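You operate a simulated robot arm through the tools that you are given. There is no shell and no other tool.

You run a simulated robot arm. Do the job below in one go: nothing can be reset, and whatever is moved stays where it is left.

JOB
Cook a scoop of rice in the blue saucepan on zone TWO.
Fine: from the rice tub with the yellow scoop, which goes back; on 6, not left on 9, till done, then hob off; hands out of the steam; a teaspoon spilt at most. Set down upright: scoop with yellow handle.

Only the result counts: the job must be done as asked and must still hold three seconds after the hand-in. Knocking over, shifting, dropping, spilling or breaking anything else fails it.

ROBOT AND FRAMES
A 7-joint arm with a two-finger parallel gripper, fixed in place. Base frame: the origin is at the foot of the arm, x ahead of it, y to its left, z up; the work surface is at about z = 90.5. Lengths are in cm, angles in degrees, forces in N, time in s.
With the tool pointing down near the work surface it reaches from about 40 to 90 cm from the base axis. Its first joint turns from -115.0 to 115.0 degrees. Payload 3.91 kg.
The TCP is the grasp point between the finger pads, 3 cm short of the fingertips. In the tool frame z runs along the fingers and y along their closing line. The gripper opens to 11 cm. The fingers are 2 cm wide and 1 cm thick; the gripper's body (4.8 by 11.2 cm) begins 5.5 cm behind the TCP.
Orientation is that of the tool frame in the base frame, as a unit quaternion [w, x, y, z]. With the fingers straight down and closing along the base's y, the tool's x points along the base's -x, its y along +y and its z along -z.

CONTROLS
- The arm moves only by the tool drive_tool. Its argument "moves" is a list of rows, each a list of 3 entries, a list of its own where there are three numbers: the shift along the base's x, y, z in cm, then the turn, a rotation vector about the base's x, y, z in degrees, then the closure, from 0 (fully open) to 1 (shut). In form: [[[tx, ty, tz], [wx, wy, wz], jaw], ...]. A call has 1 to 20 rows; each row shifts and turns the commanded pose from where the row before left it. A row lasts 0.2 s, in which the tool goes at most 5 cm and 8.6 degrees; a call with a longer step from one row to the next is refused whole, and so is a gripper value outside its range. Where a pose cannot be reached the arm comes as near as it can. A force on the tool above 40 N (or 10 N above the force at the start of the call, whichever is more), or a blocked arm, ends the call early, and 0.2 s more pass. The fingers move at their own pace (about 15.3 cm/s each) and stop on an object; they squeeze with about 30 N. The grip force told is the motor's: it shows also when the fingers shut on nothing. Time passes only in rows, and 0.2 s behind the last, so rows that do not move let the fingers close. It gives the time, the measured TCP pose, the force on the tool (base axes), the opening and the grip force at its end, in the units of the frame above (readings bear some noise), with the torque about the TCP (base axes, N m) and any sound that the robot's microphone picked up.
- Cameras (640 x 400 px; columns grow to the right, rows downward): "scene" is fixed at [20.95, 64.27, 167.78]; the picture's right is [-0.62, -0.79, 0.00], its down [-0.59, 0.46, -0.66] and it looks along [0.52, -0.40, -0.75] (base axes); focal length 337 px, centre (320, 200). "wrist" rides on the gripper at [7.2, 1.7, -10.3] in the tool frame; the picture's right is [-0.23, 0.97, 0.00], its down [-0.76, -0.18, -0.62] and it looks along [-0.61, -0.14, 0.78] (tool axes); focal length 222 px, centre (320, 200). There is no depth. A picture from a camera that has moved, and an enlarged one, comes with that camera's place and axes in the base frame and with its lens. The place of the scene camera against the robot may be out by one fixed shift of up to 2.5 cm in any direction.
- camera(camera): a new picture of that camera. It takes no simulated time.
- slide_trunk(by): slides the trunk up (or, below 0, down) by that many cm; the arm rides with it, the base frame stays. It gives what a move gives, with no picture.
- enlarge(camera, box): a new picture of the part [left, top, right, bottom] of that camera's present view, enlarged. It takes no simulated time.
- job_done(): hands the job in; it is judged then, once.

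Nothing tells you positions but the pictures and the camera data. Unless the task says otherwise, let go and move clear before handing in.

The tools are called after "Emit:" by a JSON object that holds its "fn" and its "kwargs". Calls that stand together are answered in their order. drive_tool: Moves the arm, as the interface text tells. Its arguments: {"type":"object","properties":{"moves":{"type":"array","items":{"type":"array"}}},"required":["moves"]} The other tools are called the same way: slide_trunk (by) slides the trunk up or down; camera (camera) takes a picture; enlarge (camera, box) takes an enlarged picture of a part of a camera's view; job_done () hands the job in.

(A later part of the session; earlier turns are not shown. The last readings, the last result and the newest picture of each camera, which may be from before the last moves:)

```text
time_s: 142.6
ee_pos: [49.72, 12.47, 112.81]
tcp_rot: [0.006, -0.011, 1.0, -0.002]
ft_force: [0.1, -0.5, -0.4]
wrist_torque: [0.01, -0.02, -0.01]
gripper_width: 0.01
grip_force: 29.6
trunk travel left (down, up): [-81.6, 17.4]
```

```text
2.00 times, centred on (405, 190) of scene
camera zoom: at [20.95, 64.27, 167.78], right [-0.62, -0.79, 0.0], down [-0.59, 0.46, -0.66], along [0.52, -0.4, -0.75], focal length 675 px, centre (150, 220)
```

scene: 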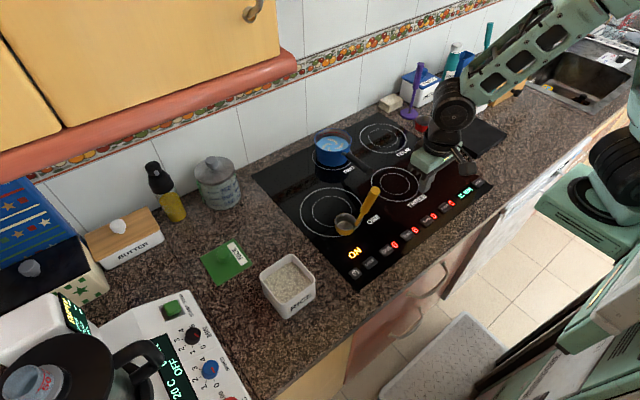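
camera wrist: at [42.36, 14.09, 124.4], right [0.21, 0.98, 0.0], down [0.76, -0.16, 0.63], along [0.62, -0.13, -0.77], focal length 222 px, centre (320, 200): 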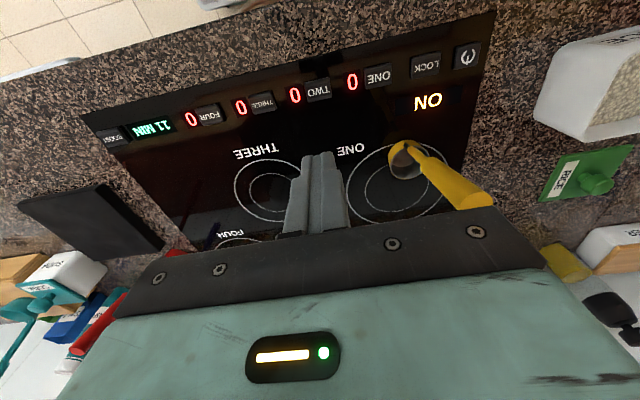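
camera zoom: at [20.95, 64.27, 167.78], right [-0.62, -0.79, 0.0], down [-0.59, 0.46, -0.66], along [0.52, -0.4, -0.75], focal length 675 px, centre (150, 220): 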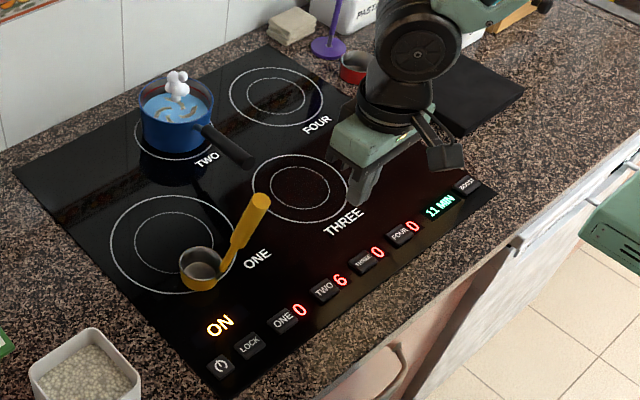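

Steam is already rising, so cooking runs fast. I'll look closely at the pan and meanwhile move to the ready pose over the power button (away from the steam).

Emit:
{"fn": "enlarge", "kwargs": {"camera": "scene", "box": [300, 100, 380, 180]}}

Emit:
{"fn": "drive_tool", "kwargs": {"moves": [[[0, 2.9, 0], [-4.7, 0, 0], 1.0], [[0, 2.9, 0], [-4.7, 0, 0], 1.0], [[0, 2.9, 0], [-4.7, 0, 0], 1.0], [[0, 2.9, 0], [-4.7, 0, 0], 1.0], [[0, 2.9, 0], [-4.7, 0, 0], 1.0], [[0, 2.9, 0], [-4.7, 0, 0], 1.0], [[0, 2.6, 0], [-4.7, 0, 0], 1.0], [[0, 0, 0], [0, 0, 0], 1.0]]}}

Emit:
{"fn": "enlarge", "kwargs": {"camera": "scene", "box": [300, 90, 510, 290]}}

Emit:
{"fn": "enlarge", "kwargs": {"camera": "scene", "box": [300, 100, 380, 180]}}

```text
5.00 times, centred on (340, 140) of scene
camera zoom: at [20.95, 64.27, 167.78], right [-0.62, -0.79, 0.0], down [-0.59, 0.46, -0.66], along [0.52, -0.4, -0.75], focal length 1687 px, centre (220, 500)
```

zoom: 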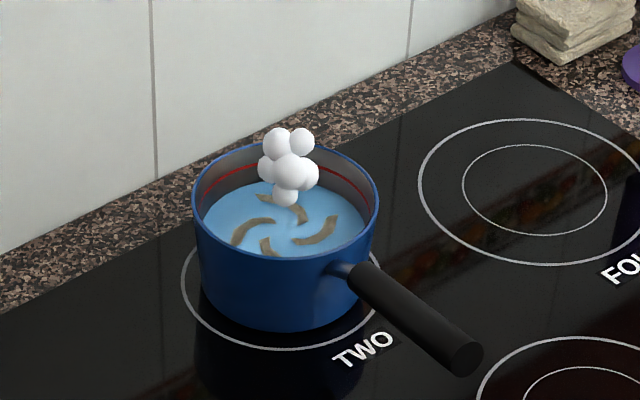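

```text
time_s: 144.4
ee_pos: [49.67, 32.62, 112.79]
tcp_rot: [0.003, -0.011, 0.959, -0.284]
ft_force: [0.0, 0.4, 0.7]
wrist_torque: [0.01, 0.01, -0.02]
gripper_width: 0.01
grip_force: 30.5
trunk travel left (down, up): [-81.6, 17.4]
```

```text
2.00 times, centred on (405, 190) of scene
camera zoom: at [20.95, 64.27, 167.78], right [-0.62, -0.79, 0.0], down [-0.59, 0.46, -0.66], along [0.52, -0.4, -0.75], focal length 675 px, centre (150, 220)
```

zoom: 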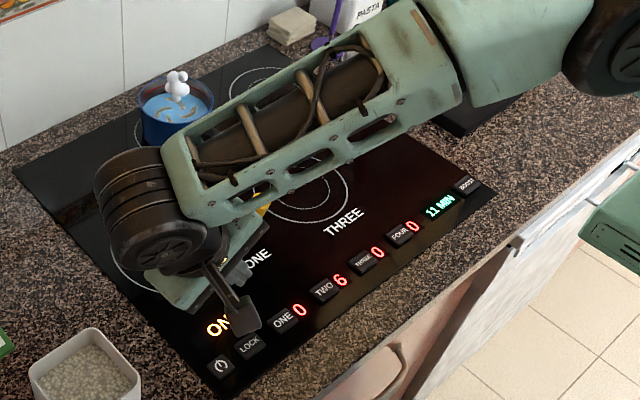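

```text
5.00 times, centred on (340, 140) of scene
camera zoom: at [20.95, 64.27, 167.78], right [-0.62, -0.79, 0.0], down [-0.59, 0.46, -0.66], along [0.52, -0.4, -0.75], focal length 1687 px, centre (220, 500)
```

zoom: 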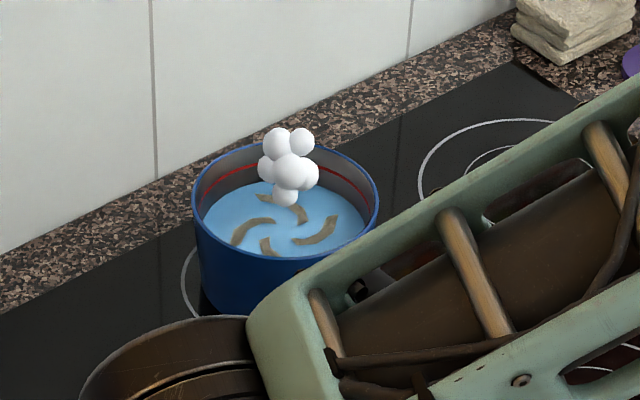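

I'm in the ready pose. Now wait and watch the pan.

Emit:
{"fn": "drive_tool", "kwargs": {"moves": [[[0, 0, 0], [0, 0, 0], 1.0], [[0, 0, 0], [0, 0, 0], 1.0], [[0, 0, 0], [0, 0, 0], 1.0], [[0, 0, 0], [0, 0, 0], 1.0], [[0, 0, 0], [0, 0, 0], 1.0], [[0, 0, 0], [0, 0, 0], 1.0], [[0, 0, 0], [0, 0, 0], 1.0], [[0, 0, 0], [0, 0, 0], 1.0], [[0, 0, 0], [0, 0, 0], 1.0], [[0, 0, 0], [0, 0, 0], 1.0], [[0, 0, 0], [0, 0, 0], 1.0], [[0, 0, 0], [0, 0, 0], 1.0], [[0, 0, 0], [0, 0, 0], 1.0], [[0, 0, 0], [0, 0, 0], 1.0], [[0, 0, 0], [0, 0, 0], 1.0], [[0, 0, 0], [0, 0, 0], 1.0], [[0, 0, 0], [0, 0, 0], 1.0], [[0, 0, 0], [0, 0, 0], 1.0], [[0, 0, 0], [0, 0, 0], 1.0], [[0, 0, 0], [0, 0, 0], 1.0]]}}

Emit:
{"fn": "enlarge", "kwargs": {"camera": "scene", "box": [300, 90, 510, 290]}}

Emit:
{"fn": "enlarge", "kwargs": {"camera": "scene", "box": [300, 100, 380, 180]}}

```text
time_s: 148.6
ee_pos: [49.56, 32.47, 112.71]
tcp_rot: [0.004, -0.011, 0.958, -0.285]
ft_force: [-0.4, 0.5, 0.2]
wrist_torque: [0.03, 0.01, -0.03]
gripper_width: 0.0
grip_force: 29.6
trunk travel left (down, up): [-81.6, 17.4]
```

```text
2.00 times, centred on (405, 190) of scene
camera zoom: at [20.95, 64.27, 167.78], right [-0.62, -0.79, 0.0], down [-0.59, 0.46, -0.66], along [0.52, -0.4, -0.75], focal length 675 px, centre (150, 220)
```

zoom: 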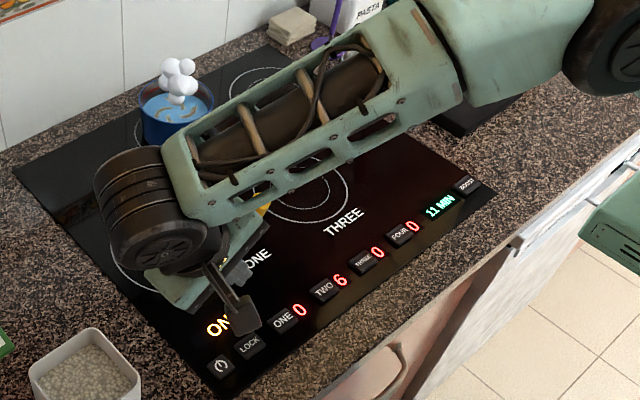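

```text
5.00 times, centred on (340, 140) of scene
camera zoom: at [20.95, 64.27, 167.78], right [-0.62, -0.79, 0.0], down [-0.59, 0.46, -0.66], along [0.52, -0.4, -0.75], focal length 1687 px, centre (220, 500)
```

zoom: 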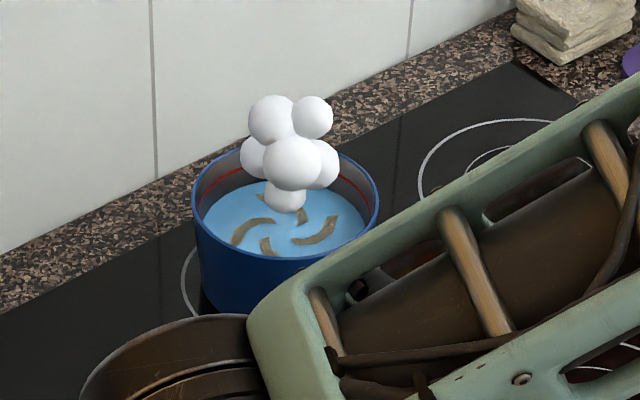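

Steam is growing. I'll check the timer display and keep watching in short intervals.

Emit:
{"fn": "enlarge", "kwargs": {"camera": "scene", "box": [430, 165, 510, 225]}}

Emit:
{"fn": "drive_tool", "kwargs": {"moves": [[[0, 0, 0], [0, 0, 0], 1.0], [[0, 0, 0], [0, 0, 0], 1.0], [[0, 0, 0], [0, 0, 0], 1.0], [[0, 0, 0], [0, 0, 0], 1.0], [[0, 0, 0], [0, 0, 0], 1.0], [[0, 0, 0], [0, 0, 0], 1.0], [[0, 0, 0], [0, 0, 0], 1.0], [[0, 0, 0], [0, 0, 0], 1.0], [[0, 0, 0], [0, 0, 0], 1.0], [[0, 0, 0], [0, 0, 0], 1.0], [[0, 0, 0], [0, 0, 0], 1.0], [[0, 0, 0], [0, 0, 0], 1.0], [[0, 0, 0], [0, 0, 0], 1.0], [[0, 0, 0], [0, 0, 0], 1.0], [[0, 0, 0], [0, 0, 0], 1.0], [[0, 0, 0], [0, 0, 0], 1.0], [[0, 0, 0], [0, 0, 0], 1.0], [[0, 0, 0], [0, 0, 0], 1.0], [[0, 0, 0], [0, 0, 0], 1.0], [[0, 0, 0], [0, 0, 0], 1.0]]}}

Emit:
{"fn": "enlarge", "kwargs": {"camera": "scene", "box": [300, 90, 510, 290]}}

Emit:
{"fn": "enlarge", "kwargs": {"camera": "scene", "box": [300, 100, 380, 180]}}

```text
6.67 times, centred on (470, 195) of scene
camera zoom: at [20.95, 64.27, 167.78], right [-0.62, -0.79, 0.0], down [-0.59, 0.46, -0.66], along [0.52, -0.4, -0.75], focal length 2249 px, centre (-680, 233)
```

zoom: 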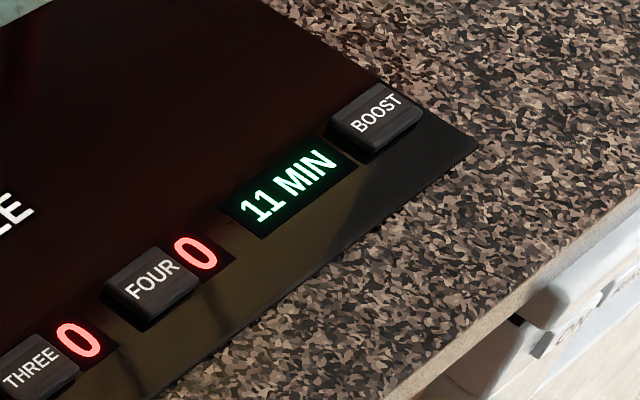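

```text
time_s: 152.8
ee_pos: [49.7, 32.63, 112.77]
tcp_rot: [0.004, -0.011, 0.958, -0.285]
ft_force: [-1.1, 0.4, -0.4]
wrist_torque: [-0.02, 0.02, 0.01]
gripper_width: 0.01
grip_force: 29.6
trunk travel left (down, up): [-81.6, 17.4]
```

```text
2.00 times, centred on (405, 190) of scene
camera zoom: at [20.95, 64.27, 167.78], right [-0.62, -0.79, 0.0], down [-0.59, 0.46, -0.66], along [0.52, -0.4, -0.75], focal length 675 px, centre (150, 220)
```

zoom: 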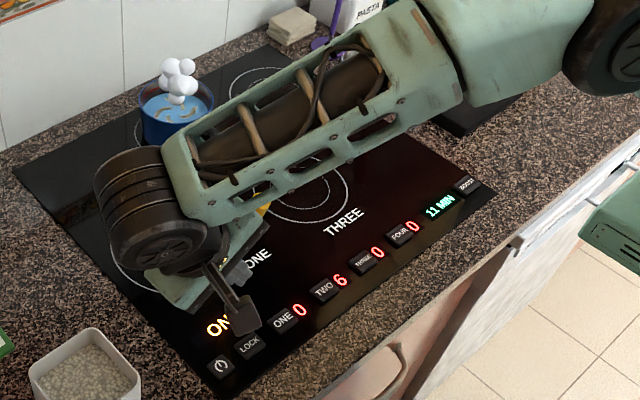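

```text
5.00 times, centred on (340, 140) of scene
camera zoom: at [20.95, 64.27, 167.78], right [-0.62, -0.79, 0.0], down [-0.59, 0.46, -0.66], along [0.52, -0.4, -0.75], focal length 1687 px, centre (220, 500)
```

zoom: 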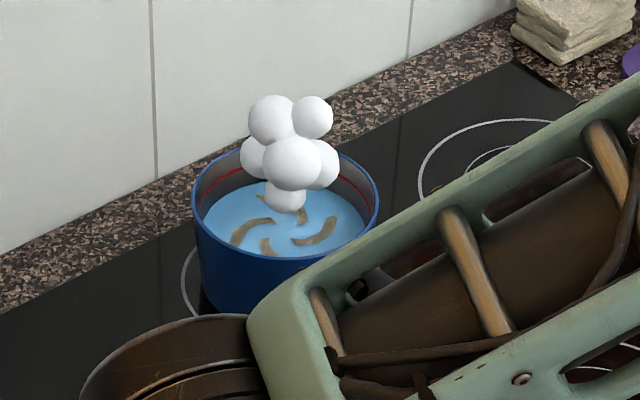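

It is boiling steadily, level 6. Continue waiting and watching the contents.

Emit:
{"fn": "drive_tool", "kwargs": {"moves": [[[0, 0, 0], [0, 0, 0], 1.0], [[0, 0, 0], [0, 0, 0], 1.0], [[0, 0, 0], [0, 0, 0], 1.0], [[0, 0, 0], [0, 0, 0], 1.0], [[0, 0, 0], [0, 0, 0], 1.0], [[0, 0, 0], [0, 0, 0], 1.0], [[0, 0, 0], [0, 0, 0], 1.0], [[0, 0, 0], [0, 0, 0], 1.0], [[0, 0, 0], [0, 0, 0], 1.0], [[0, 0, 0], [0, 0, 0], 1.0], [[0, 0, 0], [0, 0, 0], 1.0], [[0, 0, 0], [0, 0, 0], 1.0], [[0, 0, 0], [0, 0, 0], 1.0], [[0, 0, 0], [0, 0, 0], 1.0], [[0, 0, 0], [0, 0, 0], 1.0], [[0, 0, 0], [0, 0, 0], 1.0], [[0, 0, 0], [0, 0, 0], 1.0], [[0, 0, 0], [0, 0, 0], 1.0], [[0, 0, 0], [0, 0, 0], 1.0], [[0, 0, 0], [0, 0, 0], 1.0]]}}

Emit:
{"fn": "enlarge", "kwargs": {"camera": "scene", "box": [310, 120, 370, 165]}}

Emit:
{"fn": "enlarge", "kwargs": {"camera": "scene", "box": [430, 165, 510, 225]}}

```text
time_s: 157.0
ee_pos: [49.67, 32.54, 112.78]
tcp_rot: [0.004, -0.012, 0.959, -0.285]
ft_force: [0.7, 0.5, -0.9]
wrist_torque: [-0.01, 0.0, 0.01]
gripper_width: 0.01
grip_force: 30.0
trunk travel left (down, up): [-81.6, 17.4]
```

```text
8.89 times, centred on (340, 142) of scene
camera zoom: at [20.95, 64.27, 167.78], right [-0.62, -0.79, 0.0], down [-0.59, 0.46, -0.66], along [0.52, -0.4, -0.75], focal length 2999 px, centre (142, 711)
```

zoom: 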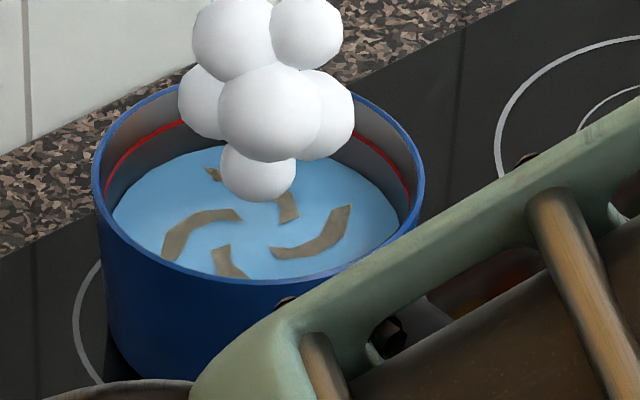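

```text
6.67 times, centred on (470, 195) of scene
camera zoom: at [20.95, 64.27, 167.78], right [-0.62, -0.79, 0.0], down [-0.59, 0.46, -0.66], along [0.52, -0.4, -0.75], focal length 2249 px, centre (-680, 233)
```

zoom: 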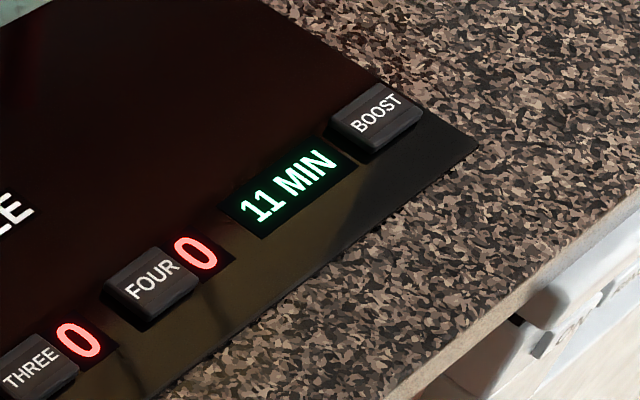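

No visible change in the rice yet. I'll wait longer in a batch, then look again.

Emit:
{"fn": "drive_tool", "kwargs": {"moves": [[[0, 0, 0], [0, 0, 0], 1.0], [[0, 0, 0], [0, 0, 0], 1.0], [[0, 0, 0], [0, 0, 0], 1.0], [[0, 0, 0], [0, 0, 0], 1.0], [[0, 0, 0], [0, 0, 0], 1.0], [[0, 0, 0], [0, 0, 0], 1.0], [[0, 0, 0], [0, 0, 0], 1.0], [[0, 0, 0], [0, 0, 0], 1.0], [[0, 0, 0], [0, 0, 0], 1.0], [[0, 0, 0], [0, 0, 0], 1.0], [[0, 0, 0], [0, 0, 0], 1.0], [[0, 0, 0], [0, 0, 0], 1.0], [[0, 0, 0], [0, 0, 0], 1.0], [[0, 0, 0], [0, 0, 0], 1.0], [[0, 0, 0], [0, 0, 0], 1.0], [[0, 0, 0], [0, 0, 0], 1.0], [[0, 0, 0], [0, 0, 0], 1.0], [[0, 0, 0], [0, 0, 0], 1.0], [[0, 0, 0], [0, 0, 0], 1.0], [[0, 0, 0], [0, 0, 0], 1.0]]}}

Emit:
{"fn": "enlarge", "kwargs": {"camera": "scene", "box": [310, 120, 370, 165]}}

Emit:
{"fn": "drive_tool", "kwargs": {"moves": [[[0, 0, 0], [0, 0, 0], 1.0], [[0, 0, 0], [0, 0, 0], 1.0], [[0, 0, 0], [0, 0, 0], 1.0], [[0, 0, 0], [0, 0, 0], 1.0], [[0, 0, 0], [0, 0, 0], 1.0], [[0, 0, 0], [0, 0, 0], 1.0], [[0, 0, 0], [0, 0, 0], 1.0], [[0, 0, 0], [0, 0, 0], 1.0], [[0, 0, 0], [0, 0, 0], 1.0], [[0, 0, 0], [0, 0, 0], 1.0], [[0, 0, 0], [0, 0, 0], 1.0], [[0, 0, 0], [0, 0, 0], 1.0], [[0, 0, 0], [0, 0, 0], 1.0], [[0, 0, 0], [0, 0, 0], 1.0], [[0, 0, 0], [0, 0, 0], 1.0], [[0, 0, 0], [0, 0, 0], 1.0], [[0, 0, 0], [0, 0, 0], 1.0], [[0, 0, 0], [0, 0, 0], 1.0], [[0, 0, 0], [0, 0, 0], 1.0], [[0, 0, 0], [0, 0, 0], 1.0]]}}

Emit:
{"fn": "enlarge", "kwargs": {"camera": "scene", "box": [310, 120, 370, 165]}}

Emit:
{"fn": "enlarge", "kwargs": {"camera": "scene", "box": [340, 160, 510, 290]}}

```text
time_s: 161.2
ee_pos: [49.72, 32.6, 112.83]
tcp_rot: [0.004, -0.012, 0.958, -0.286]
ft_force: [0.0, -0.5, -0.2]
wrist_torque: [0.02, 0.0, -0.01]
gripper_width: 0.01
grip_force: 29.8
trunk travel left (down, up): [-81.6, 17.4]
```

```text
8.89 times, centred on (340, 142) of scene
camera zoom: at [20.95, 64.27, 167.78], right [-0.62, -0.79, 0.0], down [-0.59, 0.46, -0.66], along [0.52, -0.4, -0.75], focal length 2999 px, centre (142, 711)
```

zoom: 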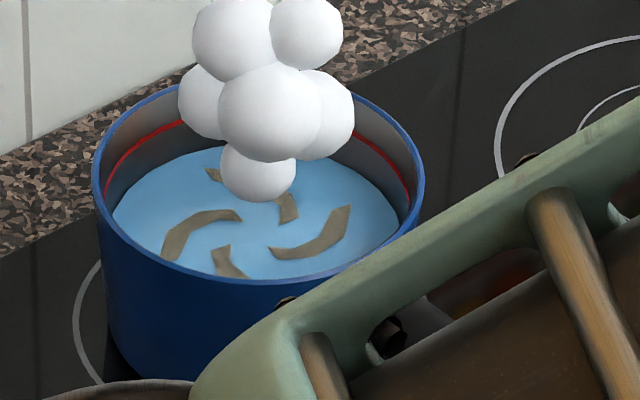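

```text
time_s: 165.4
ee_pos: [49.63, 32.47, 112.68]
tcp_rot: [0.004, -0.012, 0.959, -0.285]
ft_force: [0.1, -0.1, 0.0]
wrist_torque: [-0.01, -0.01, 0.0]
gripper_width: 0.0
grip_force: 29.9
trunk travel left (down, up): [-81.6, 17.4]
```

```text
8.89 times, centred on (340, 142) of scene
camera zoom: at [20.95, 64.27, 167.78], right [-0.62, -0.79, 0.0], down [-0.59, 0.46, -0.66], along [0.52, -0.4, -0.75], focal length 2999 px, centre (142, 711)
```

zoom: 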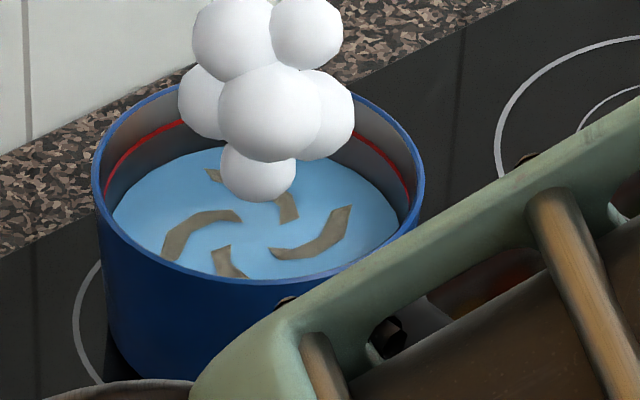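

```text
3.08 times, centred on (425, 225) of scene
camera zoom: at [20.95, 64.27, 167.78], right [-0.62, -0.79, 0.0], down [-0.59, 0.46, -0.66], along [0.52, -0.4, -0.75], focal length 1038 px, centre (-3, 123)
```

zoom: 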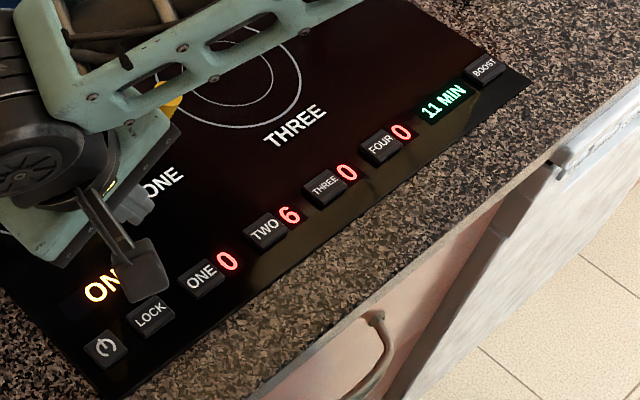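

Level 6 and steady boil; no obvious change yet. I'll keep waiting in short batches and compare the rice's look.

Emit:
{"fn": "drive_tool", "kwargs": {"moves": [[[0, 0, 0], [0, 0, 0], 1.0], [[0, 0, 0], [0, 0, 0], 1.0], [[0, 0, 0], [0, 0, 0], 1.0], [[0, 0, 0], [0, 0, 0], 1.0], [[0, 0, 0], [0, 0, 0], 1.0], [[0, 0, 0], [0, 0, 0], 1.0], [[0, 0, 0], [0, 0, 0], 1.0], [[0, 0, 0], [0, 0, 0], 1.0], [[0, 0, 0], [0, 0, 0], 1.0], [[0, 0, 0], [0, 0, 0], 1.0], [[0, 0, 0], [0, 0, 0], 1.0], [[0, 0, 0], [0, 0, 0], 1.0], [[0, 0, 0], [0, 0, 0], 1.0], [[0, 0, 0], [0, 0, 0], 1.0], [[0, 0, 0], [0, 0, 0], 1.0], [[0, 0, 0], [0, 0, 0], 1.0], [[0, 0, 0], [0, 0, 0], 1.0], [[0, 0, 0], [0, 0, 0], 1.0], [[0, 0, 0], [0, 0, 0], 1.0], [[0, 0, 0], [0, 0, 0], 1.0]]}}

Emit:
{"fn": "enlarge", "kwargs": {"camera": "scene", "box": [310, 120, 370, 165]}}

Emit:
{"fn": "enlarge", "kwargs": {"camera": "scene", "box": [430, 165, 510, 225]}}

```text
time_s: 169.6
ee_pos: [49.73, 32.66, 112.68]
tcp_rot: [0.003, -0.011, 0.959, -0.285]
ft_force: [-0.6, 0.0, -0.3]
wrist_torque: [-0.02, 0.01, 0.0]
gripper_width: 0.0
grip_force: 30.1
trunk travel left (down, up): [-81.6, 17.4]
```

```text
8.89 times, centred on (340, 142) of scene
camera zoom: at [20.95, 64.27, 167.78], right [-0.62, -0.79, 0.0], down [-0.59, 0.46, -0.66], along [0.52, -0.4, -0.75], focal length 2999 px, centre (142, 711)
```

zoom: 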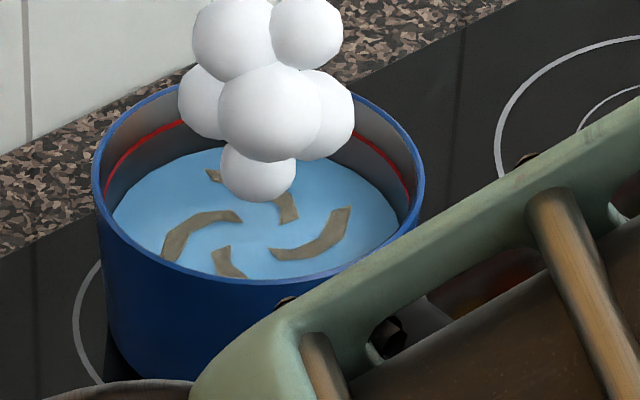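

```text
6.67 times, centred on (470, 195) of scene
camera zoom: at [20.95, 64.27, 167.78], right [-0.62, -0.79, 0.0], down [-0.59, 0.46, -0.66], along [0.52, -0.4, -0.75], focal length 2249 px, centre (-680, 233)
```

zoom: 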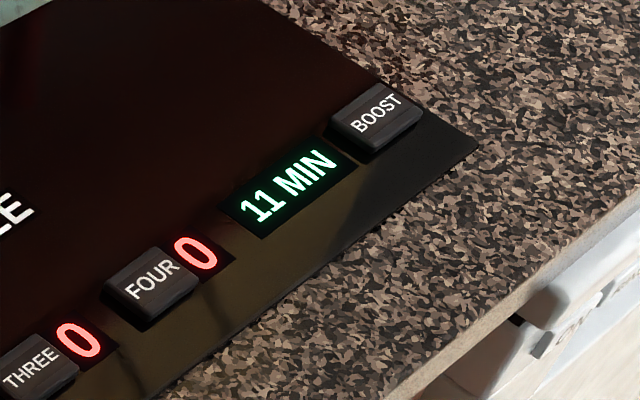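

Still the same. I'll continue, checking the pan between waits.

Emit:
{"fn": "drive_tool", "kwargs": {"moves": [[[0, 0, 0], [0, 0, 0], 1.0], [[0, 0, 0], [0, 0, 0], 1.0], [[0, 0, 0], [0, 0, 0], 1.0], [[0, 0, 0], [0, 0, 0], 1.0], [[0, 0, 0], [0, 0, 0], 1.0], [[0, 0, 0], [0, 0, 0], 1.0], [[0, 0, 0], [0, 0, 0], 1.0], [[0, 0, 0], [0, 0, 0], 1.0], [[0, 0, 0], [0, 0, 0], 1.0], [[0, 0, 0], [0, 0, 0], 1.0], [[0, 0, 0], [0, 0, 0], 1.0], [[0, 0, 0], [0, 0, 0], 1.0], [[0, 0, 0], [0, 0, 0], 1.0], [[0, 0, 0], [0, 0, 0], 1.0], [[0, 0, 0], [0, 0, 0], 1.0], [[0, 0, 0], [0, 0, 0], 1.0], [[0, 0, 0], [0, 0, 0], 1.0], [[0, 0, 0], [0, 0, 0], 1.0], [[0, 0, 0], [0, 0, 0], 1.0], [[0, 0, 0], [0, 0, 0], 1.0]]}}

Emit:
{"fn": "enlarge", "kwargs": {"camera": "scene", "box": [310, 120, 370, 165]}}

Emit:
{"fn": "drive_tool", "kwargs": {"moves": [[[0, 0, 0], [0, 0, 0], 1.0], [[0, 0, 0], [0, 0, 0], 1.0], [[0, 0, 0], [0, 0, 0], 1.0], [[0, 0, 0], [0, 0, 0], 1.0], [[0, 0, 0], [0, 0, 0], 1.0], [[0, 0, 0], [0, 0, 0], 1.0], [[0, 0, 0], [0, 0, 0], 1.0], [[0, 0, 0], [0, 0, 0], 1.0], [[0, 0, 0], [0, 0, 0], 1.0], [[0, 0, 0], [0, 0, 0], 1.0], [[0, 0, 0], [0, 0, 0], 1.0], [[0, 0, 0], [0, 0, 0], 1.0], [[0, 0, 0], [0, 0, 0], 1.0], [[0, 0, 0], [0, 0, 0], 1.0], [[0, 0, 0], [0, 0, 0], 1.0], [[0, 0, 0], [0, 0, 0], 1.0], [[0, 0, 0], [0, 0, 0], 1.0], [[0, 0, 0], [0, 0, 0], 1.0], [[0, 0, 0], [0, 0, 0], 1.0], [[0, 0, 0], [0, 0, 0], 1.0]]}}

Emit:
{"fn": "enlarge", "kwargs": {"camera": "scene", "box": [310, 120, 370, 165]}}

Emit:
{"fn": "drive_tool", "kwargs": {"moves": [[[0, 0, 0], [0, 0, 0], 1.0], [[0, 0, 0], [0, 0, 0], 1.0], [[0, 0, 0], [0, 0, 0], 1.0], [[0, 0, 0], [0, 0, 0], 1.0], [[0, 0, 0], [0, 0, 0], 1.0], [[0, 0, 0], [0, 0, 0], 1.0], [[0, 0, 0], [0, 0, 0], 1.0], [[0, 0, 0], [0, 0, 0], 1.0], [[0, 0, 0], [0, 0, 0], 1.0], [[0, 0, 0], [0, 0, 0], 1.0], [[0, 0, 0], [0, 0, 0], 1.0], [[0, 0, 0], [0, 0, 0], 1.0], [[0, 0, 0], [0, 0, 0], 1.0], [[0, 0, 0], [0, 0, 0], 1.0], [[0, 0, 0], [0, 0, 0], 1.0], [[0, 0, 0], [0, 0, 0], 1.0], [[0, 0, 0], [0, 0, 0], 1.0], [[0, 0, 0], [0, 0, 0], 1.0], [[0, 0, 0], [0, 0, 0], 1.0], [[0, 0, 0], [0, 0, 0], 1.0]]}}

Emit:
{"fn": "camera", "kwargs": {"camera": "scene"}}

Emit:
{"fn": "enlarge", "kwargs": {"camera": "scene", "box": [310, 120, 370, 165]}}

```text
time_s: 173.8
ee_pos: [49.68, 32.52, 112.88]
tcp_rot: [0.004, -0.012, 0.958, -0.285]
ft_force: [-0.3, -0.4, -0.3]
wrist_torque: [0.0, 0.01, 0.0]
gripper_width: 0.0
grip_force: 30.0
trunk travel left (down, up): [-81.6, 17.4]
```

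```text
8.89 times, centred on (340, 142) of scene
camera zoom: at [20.95, 64.27, 167.78], right [-0.62, -0.79, 0.0], down [-0.59, 0.46, -0.66], along [0.52, -0.4, -0.75], focal length 2999 px, centre (142, 711)
```

zoom: 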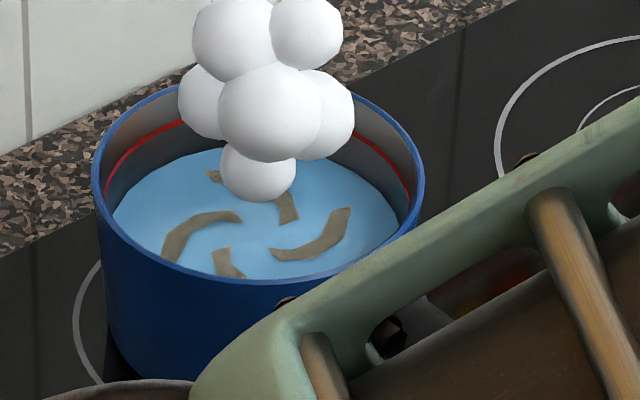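

```text
time_s: 178.0
ee_pos: [49.66, 32.5, 112.74]
tcp_rot: [0.004, -0.012, 0.958, -0.285]
ft_force: [-0.1, 0.5, 0.0]
wrist_torque: [0.0, 0.0, -0.02]
gripper_width: 0.0
grip_force: 29.8
trunk travel left (down, up): [-81.6, 17.4]
```

```text
8.89 times, centred on (340, 142) of scene
camera zoom: at [20.95, 64.27, 167.78], right [-0.62, -0.79, 0.0], down [-0.59, 0.46, -0.66], along [0.52, -0.4, -0.75], focal length 2999 px, centre (142, 711)
```

zoom: 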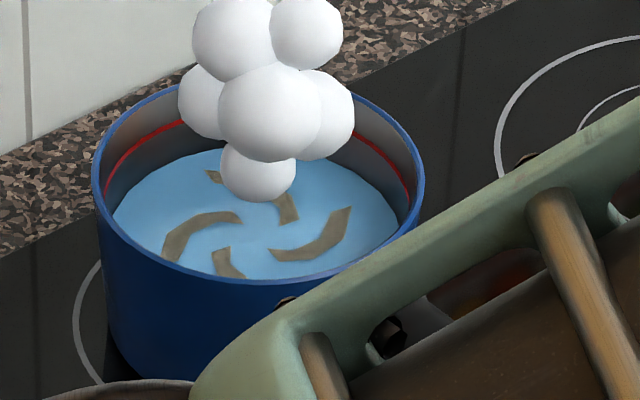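

```text
time_s: 182.2
ee_pos: [49.66, 32.55, 112.73]
tcp_rot: [0.004, -0.012, 0.958, -0.285]
ft_force: [-0.3, -0.5, -0.4]
wrist_torque: [0.01, -0.03, 0.0]
gripper_width: 0.0
grip_force: 29.7
trunk travel left (down, up): [-81.6, 17.4]
```

```text
taken
```

scene: 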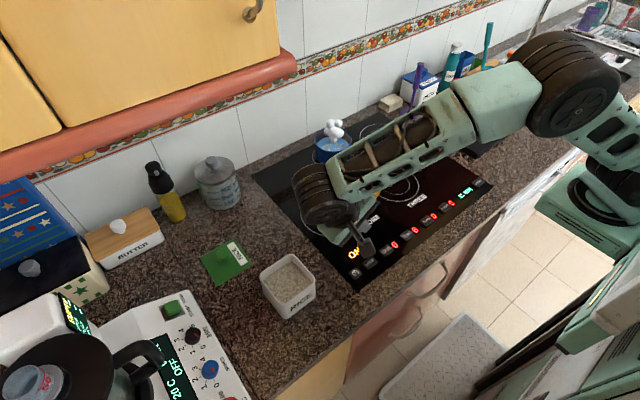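

```text
8.89 times, centred on (340, 142) of scene
camera zoom: at [20.95, 64.27, 167.78], right [-0.62, -0.79, 0.0], down [-0.59, 0.46, -0.66], along [0.52, -0.4, -0.75], focal length 2999 px, centre (142, 711)
```

zoom: 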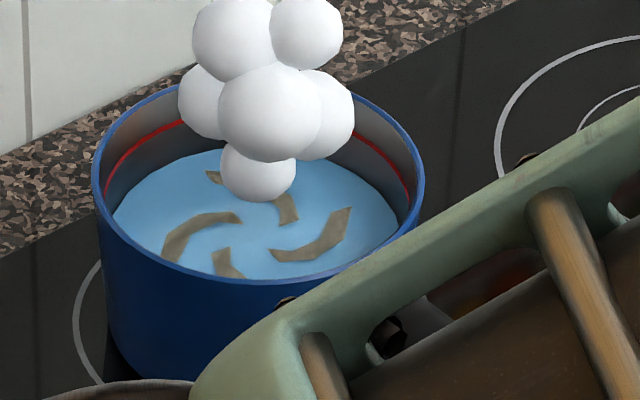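

The rice streaks may be slowly swelling. I'll zoom in harder to measure that over time.

Emit:
{"fn": "enlarge", "kwargs": {"camera": "scene", "box": [318, 134, 358, 156]}}

Emit:
{"fn": "drive_tool", "kwargs": {"moves": [[[0, 0, 0], [0, 0, 0], 1.0], [[0, 0, 0], [0, 0, 0], 1.0], [[0, 0, 0], [0, 0, 0], 1.0], [[0, 0, 0], [0, 0, 0], 1.0], [[0, 0, 0], [0, 0, 0], 1.0], [[0, 0, 0], [0, 0, 0], 1.0], [[0, 0, 0], [0, 0, 0], 1.0], [[0, 0, 0], [0, 0, 0], 1.0], [[0, 0, 0], [0, 0, 0], 1.0], [[0, 0, 0], [0, 0, 0], 1.0], [[0, 0, 0], [0, 0, 0], 1.0], [[0, 0, 0], [0, 0, 0], 1.0], [[0, 0, 0], [0, 0, 0], 1.0], [[0, 0, 0], [0, 0, 0], 1.0], [[0, 0, 0], [0, 0, 0], 1.0], [[0, 0, 0], [0, 0, 0], 1.0], [[0, 0, 0], [0, 0, 0], 1.0], [[0, 0, 0], [0, 0, 0], 1.0], [[0, 0, 0], [0, 0, 0], 1.0], [[0, 0, 0], [0, 0, 0], 1.0]]}}

Emit:
{"fn": "drive_tool", "kwargs": {"moves": [[[0, 0, 0], [0, 0, 0], 1.0], [[0, 0, 0], [0, 0, 0], 1.0], [[0, 0, 0], [0, 0, 0], 1.0], [[0, 0, 0], [0, 0, 0], 1.0], [[0, 0, 0], [0, 0, 0], 1.0], [[0, 0, 0], [0, 0, 0], 1.0], [[0, 0, 0], [0, 0, 0], 1.0], [[0, 0, 0], [0, 0, 0], 1.0], [[0, 0, 0], [0, 0, 0], 1.0], [[0, 0, 0], [0, 0, 0], 1.0], [[0, 0, 0], [0, 0, 0], 1.0], [[0, 0, 0], [0, 0, 0], 1.0], [[0, 0, 0], [0, 0, 0], 1.0], [[0, 0, 0], [0, 0, 0], 1.0], [[0, 0, 0], [0, 0, 0], 1.0], [[0, 0, 0], [0, 0, 0], 1.0], [[0, 0, 0], [0, 0, 0], 1.0], [[0, 0, 0], [0, 0, 0], 1.0], [[0, 0, 0], [0, 0, 0], 1.0], [[0, 0, 0], [0, 0, 0], 1.0]]}}

Emit:
{"fn": "enlarge", "kwargs": {"camera": "scene", "box": [318, 134, 358, 156]}}

Emit:
{"fn": "enlarge", "kwargs": {"camera": "scene", "box": [340, 160, 510, 290]}}

```text
16.00 times, centred on (338, 145) of scene
camera zoom: at [20.95, 64.27, 167.78], right [-0.62, -0.79, 0.0], down [-0.59, 0.46, -0.66], along [0.52, -0.4, -0.75], focal length 5398 px, centre (32, 1080)
```

zoom: 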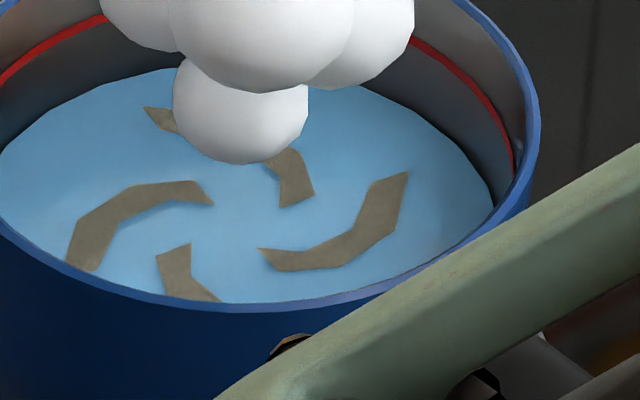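

```text
time_s: 186.4
ee_pos: [49.68, 32.53, 112.77]
tcp_rot: [0.003, -0.012, 0.959, -0.285]
ft_force: [0.0, 0.2, -0.2]
wrist_torque: [0.02, 0.0, 0.01]
gripper_width: 0.0
grip_force: 29.7
trunk travel left (down, up): [-81.6, 17.4]
```

```text
time_s: 190.6
ee_pos: [49.74, 32.62, 112.89]
tcp_rot: [0.004, -0.012, 0.959, -0.285]
ft_force: [0.5, -0.2, 0.0]
wrist_torque: [-0.01, 0.0, 0.0]
gripper_width: 0.0
grip_force: 30.3
trunk travel left (down, up): [-81.6, 17.4]
```

```text
16.00 times, centred on (338, 145) of scene
camera zoom: at [20.95, 64.27, 167.78], right [-0.62, -0.79, 0.0], down [-0.59, 0.46, -0.66], along [0.52, -0.4, -0.75], focal length 5398 px, centre (32, 1080)
```

zoom: 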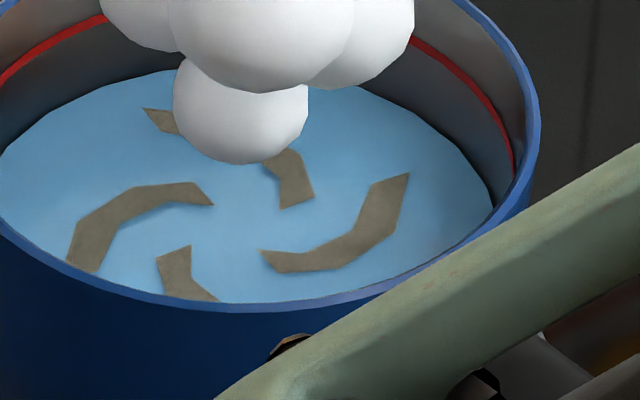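

```text
3.08 times, centred on (425, 225) of scene
camera zoom: at [20.95, 64.27, 167.78], right [-0.62, -0.79, 0.0], down [-0.59, 0.46, -0.66], along [0.52, -0.4, -0.75], focal length 1038 px, centre (-3, 123)
```

zoom: 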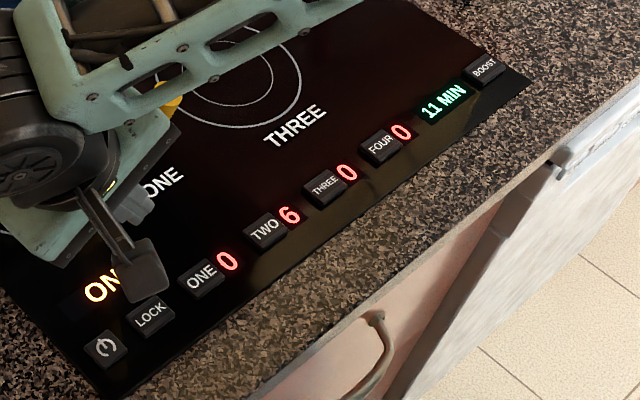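

No clear change yet; level 6 still holds and steam is steady. I'll keep waiting in batches, with a look at the pan after each.

Emit:
{"fn": "drive_tool", "kwargs": {"moves": [[[0, 0, 0], [0, 0, 0], 1.0], [[0, 0, 0], [0, 0, 0], 1.0], [[0, 0, 0], [0, 0, 0], 1.0], [[0, 0, 0], [0, 0, 0], 1.0], [[0, 0, 0], [0, 0, 0], 1.0], [[0, 0, 0], [0, 0, 0], 1.0], [[0, 0, 0], [0, 0, 0], 1.0], [[0, 0, 0], [0, 0, 0], 1.0], [[0, 0, 0], [0, 0, 0], 1.0], [[0, 0, 0], [0, 0, 0], 1.0], [[0, 0, 0], [0, 0, 0], 1.0], [[0, 0, 0], [0, 0, 0], 1.0], [[0, 0, 0], [0, 0, 0], 1.0], [[0, 0, 0], [0, 0, 0], 1.0], [[0, 0, 0], [0, 0, 0], 1.0], [[0, 0, 0], [0, 0, 0], 1.0], [[0, 0, 0], [0, 0, 0], 1.0], [[0, 0, 0], [0, 0, 0], 1.0], [[0, 0, 0], [0, 0, 0], 1.0], [[0, 0, 0], [0, 0, 0], 1.0]]}}

Emit:
{"fn": "drive_tool", "kwargs": {"moves": [[[0, 0, 0], [0, 0, 0], 1.0], [[0, 0, 0], [0, 0, 0], 1.0], [[0, 0, 0], [0, 0, 0], 1.0], [[0, 0, 0], [0, 0, 0], 1.0], [[0, 0, 0], [0, 0, 0], 1.0], [[0, 0, 0], [0, 0, 0], 1.0], [[0, 0, 0], [0, 0, 0], 1.0], [[0, 0, 0], [0, 0, 0], 1.0], [[0, 0, 0], [0, 0, 0], 1.0], [[0, 0, 0], [0, 0, 0], 1.0], [[0, 0, 0], [0, 0, 0], 1.0], [[0, 0, 0], [0, 0, 0], 1.0], [[0, 0, 0], [0, 0, 0], 1.0], [[0, 0, 0], [0, 0, 0], 1.0], [[0, 0, 0], [0, 0, 0], 1.0], [[0, 0, 0], [0, 0, 0], 1.0], [[0, 0, 0], [0, 0, 0], 1.0], [[0, 0, 0], [0, 0, 0], 1.0], [[0, 0, 0], [0, 0, 0], 1.0], [[0, 0, 0], [0, 0, 0], 1.0]]}}

Emit:
{"fn": "enlarge", "kwargs": {"camera": "scene", "box": [318, 134, 358, 156]}}

Emit:
{"fn": "drive_tool", "kwargs": {"moves": [[[0, 0, 0], [0, 0, 0], 1.0], [[0, 0, 0], [0, 0, 0], 1.0], [[0, 0, 0], [0, 0, 0], 1.0], [[0, 0, 0], [0, 0, 0], 1.0], [[0, 0, 0], [0, 0, 0], 1.0], [[0, 0, 0], [0, 0, 0], 1.0], [[0, 0, 0], [0, 0, 0], 1.0], [[0, 0, 0], [0, 0, 0], 1.0], [[0, 0, 0], [0, 0, 0], 1.0], [[0, 0, 0], [0, 0, 0], 1.0], [[0, 0, 0], [0, 0, 0], 1.0], [[0, 0, 0], [0, 0, 0], 1.0], [[0, 0, 0], [0, 0, 0], 1.0], [[0, 0, 0], [0, 0, 0], 1.0], [[0, 0, 0], [0, 0, 0], 1.0], [[0, 0, 0], [0, 0, 0], 1.0], [[0, 0, 0], [0, 0, 0], 1.0], [[0, 0, 0], [0, 0, 0], 1.0], [[0, 0, 0], [0, 0, 0], 1.0], [[0, 0, 0], [0, 0, 0], 1.0]]}}

Emit:
{"fn": "drive_tool", "kwargs": {"moves": [[[0, 0, 0], [0, 0, 0], 1.0], [[0, 0, 0], [0, 0, 0], 1.0], [[0, 0, 0], [0, 0, 0], 1.0], [[0, 0, 0], [0, 0, 0], 1.0], [[0, 0, 0], [0, 0, 0], 1.0], [[0, 0, 0], [0, 0, 0], 1.0], [[0, 0, 0], [0, 0, 0], 1.0], [[0, 0, 0], [0, 0, 0], 1.0], [[0, 0, 0], [0, 0, 0], 1.0], [[0, 0, 0], [0, 0, 0], 1.0], [[0, 0, 0], [0, 0, 0], 1.0], [[0, 0, 0], [0, 0, 0], 1.0], [[0, 0, 0], [0, 0, 0], 1.0], [[0, 0, 0], [0, 0, 0], 1.0], [[0, 0, 0], [0, 0, 0], 1.0], [[0, 0, 0], [0, 0, 0], 1.0], [[0, 0, 0], [0, 0, 0], 1.0], [[0, 0, 0], [0, 0, 0], 1.0], [[0, 0, 0], [0, 0, 0], 1.0], [[0, 0, 0], [0, 0, 0], 1.0]]}}

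Emit:
{"fn": "enlarge", "kwargs": {"camera": "scene", "box": [318, 134, 358, 156]}}

Emit:
{"fn": "camera", "kwargs": {"camera": "scene"}}

```text
time_s: 194.8
ee_pos: [49.77, 32.51, 112.69]
tcp_rot: [0.004, -0.013, 0.958, -0.285]
ft_force: [0.8, 0.0, -0.5]
wrist_torque: [-0.01, 0.07, 0.01]
gripper_width: 0.01
grip_force: 30.3
trunk travel left (down, up): [-81.6, 17.4]
```

```text
time_s: 199.0
ee_pos: [49.66, 32.48, 112.69]
tcp_rot: [0.003, -0.011, 0.959, -0.285]
ft_force: [-0.4, -0.2, -0.1]
wrist_torque: [-0.01, 0.0, -0.02]
gripper_width: 0.0
grip_force: 30.0
trunk travel left (down, up): [-81.6, 17.4]
```

```text
16.00 times, centred on (338, 145) of scene
camera zoom: at [20.95, 64.27, 167.78], right [-0.62, -0.79, 0.0], down [-0.59, 0.46, -0.66], along [0.52, -0.4, -0.75], focal length 5398 px, centre (32, 1080)
```

zoom: 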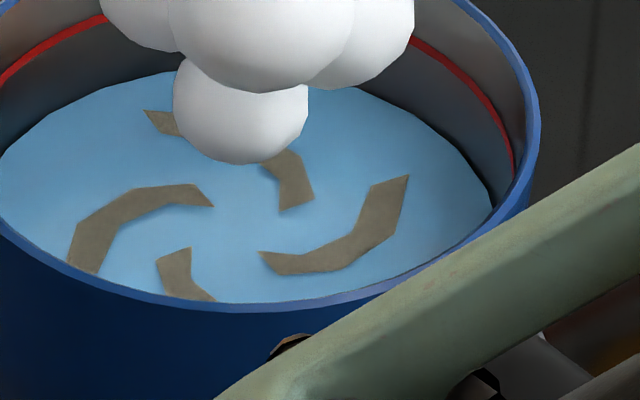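

```text
time_s: 203.2
ee_pos: [49.69, 32.53, 112.79]
tcp_rot: [0.003, -0.012, 0.958, -0.286]
ft_force: [-0.4, 0.2, -0.2]
wrist_torque: [0.0, 0.03, -0.01]
gripper_width: 0.02
grip_force: 30.3
trunk travel left (down, up): [-81.6, 17.4]
```

```text
time_s: 207.4
ee_pos: [49.7, 32.45, 112.71]
tcp_rot: [0.004, -0.012, 0.958, -0.285]
ft_force: [-0.6, 0.4, -0.9]
wrist_torque: [0.0, 0.01, 0.0]
gripper_width: 0.0
grip_force: 30.3
trunk travel left (down, up): [-81.6, 17.4]
```

```text
16.00 times, centred on (338, 145) of scene
camera zoom: at [20.95, 64.27, 167.78], right [-0.62, -0.79, 0.0], down [-0.59, 0.46, -0.66], along [0.52, -0.4, -0.75], focal length 5398 px, centre (32, 1080)
```

zoom: 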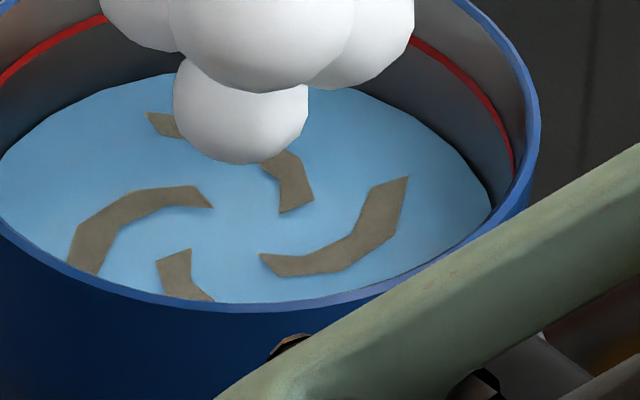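

```text
taken
```

scene: 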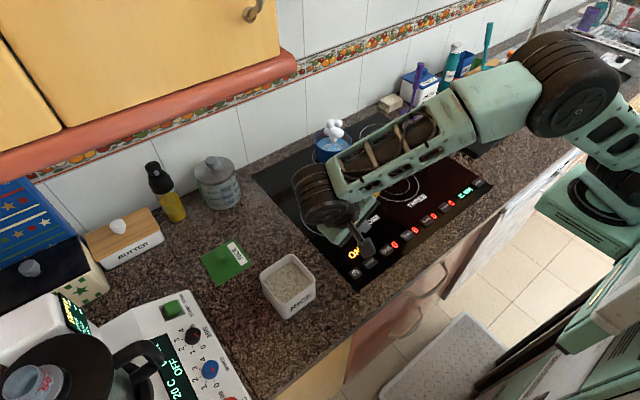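

The water level is slowly sinking (about 2 px per 8 s in the zoom), so it really simmers. Let me read the timer display again.

Emit:
{"fn": "enlarge", "kwargs": {"camera": "scene", "box": [430, 165, 510, 225]}}

Emit:
{"fn": "enlarge", "kwargs": {"camera": "scene", "box": [0, 280, 240, 400]}}

```text
6.67 times, centred on (470, 195) of scene
camera zoom: at [20.95, 64.27, 167.78], right [-0.62, -0.79, 0.0], down [-0.59, 0.46, -0.66], along [0.52, -0.4, -0.75], focal length 2249 px, centre (-680, 233)
```

zoom: 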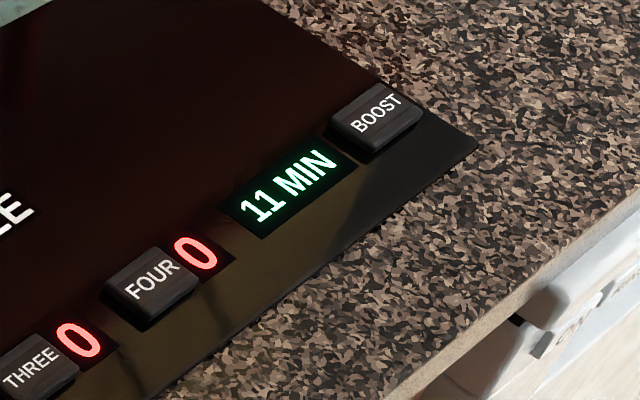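

```text
2.67 times, centred on (120, 340) of scene
camera zoom: at [20.95, 64.27, 167.78], right [-0.62, -0.79, 0.0], down [-0.59, 0.46, -0.66], along [0.52, -0.4, -0.75], focal length 900 px, centre (853, -173)
```

zoom: 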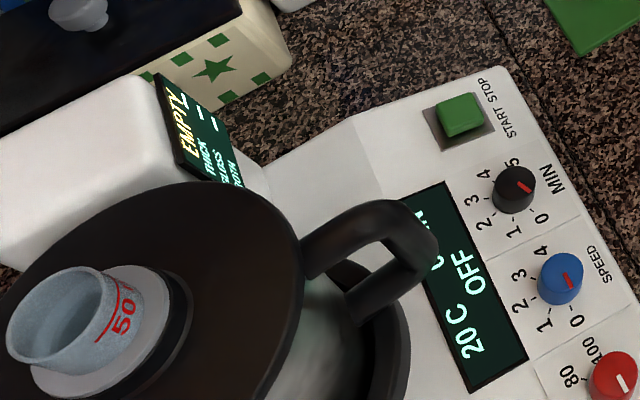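

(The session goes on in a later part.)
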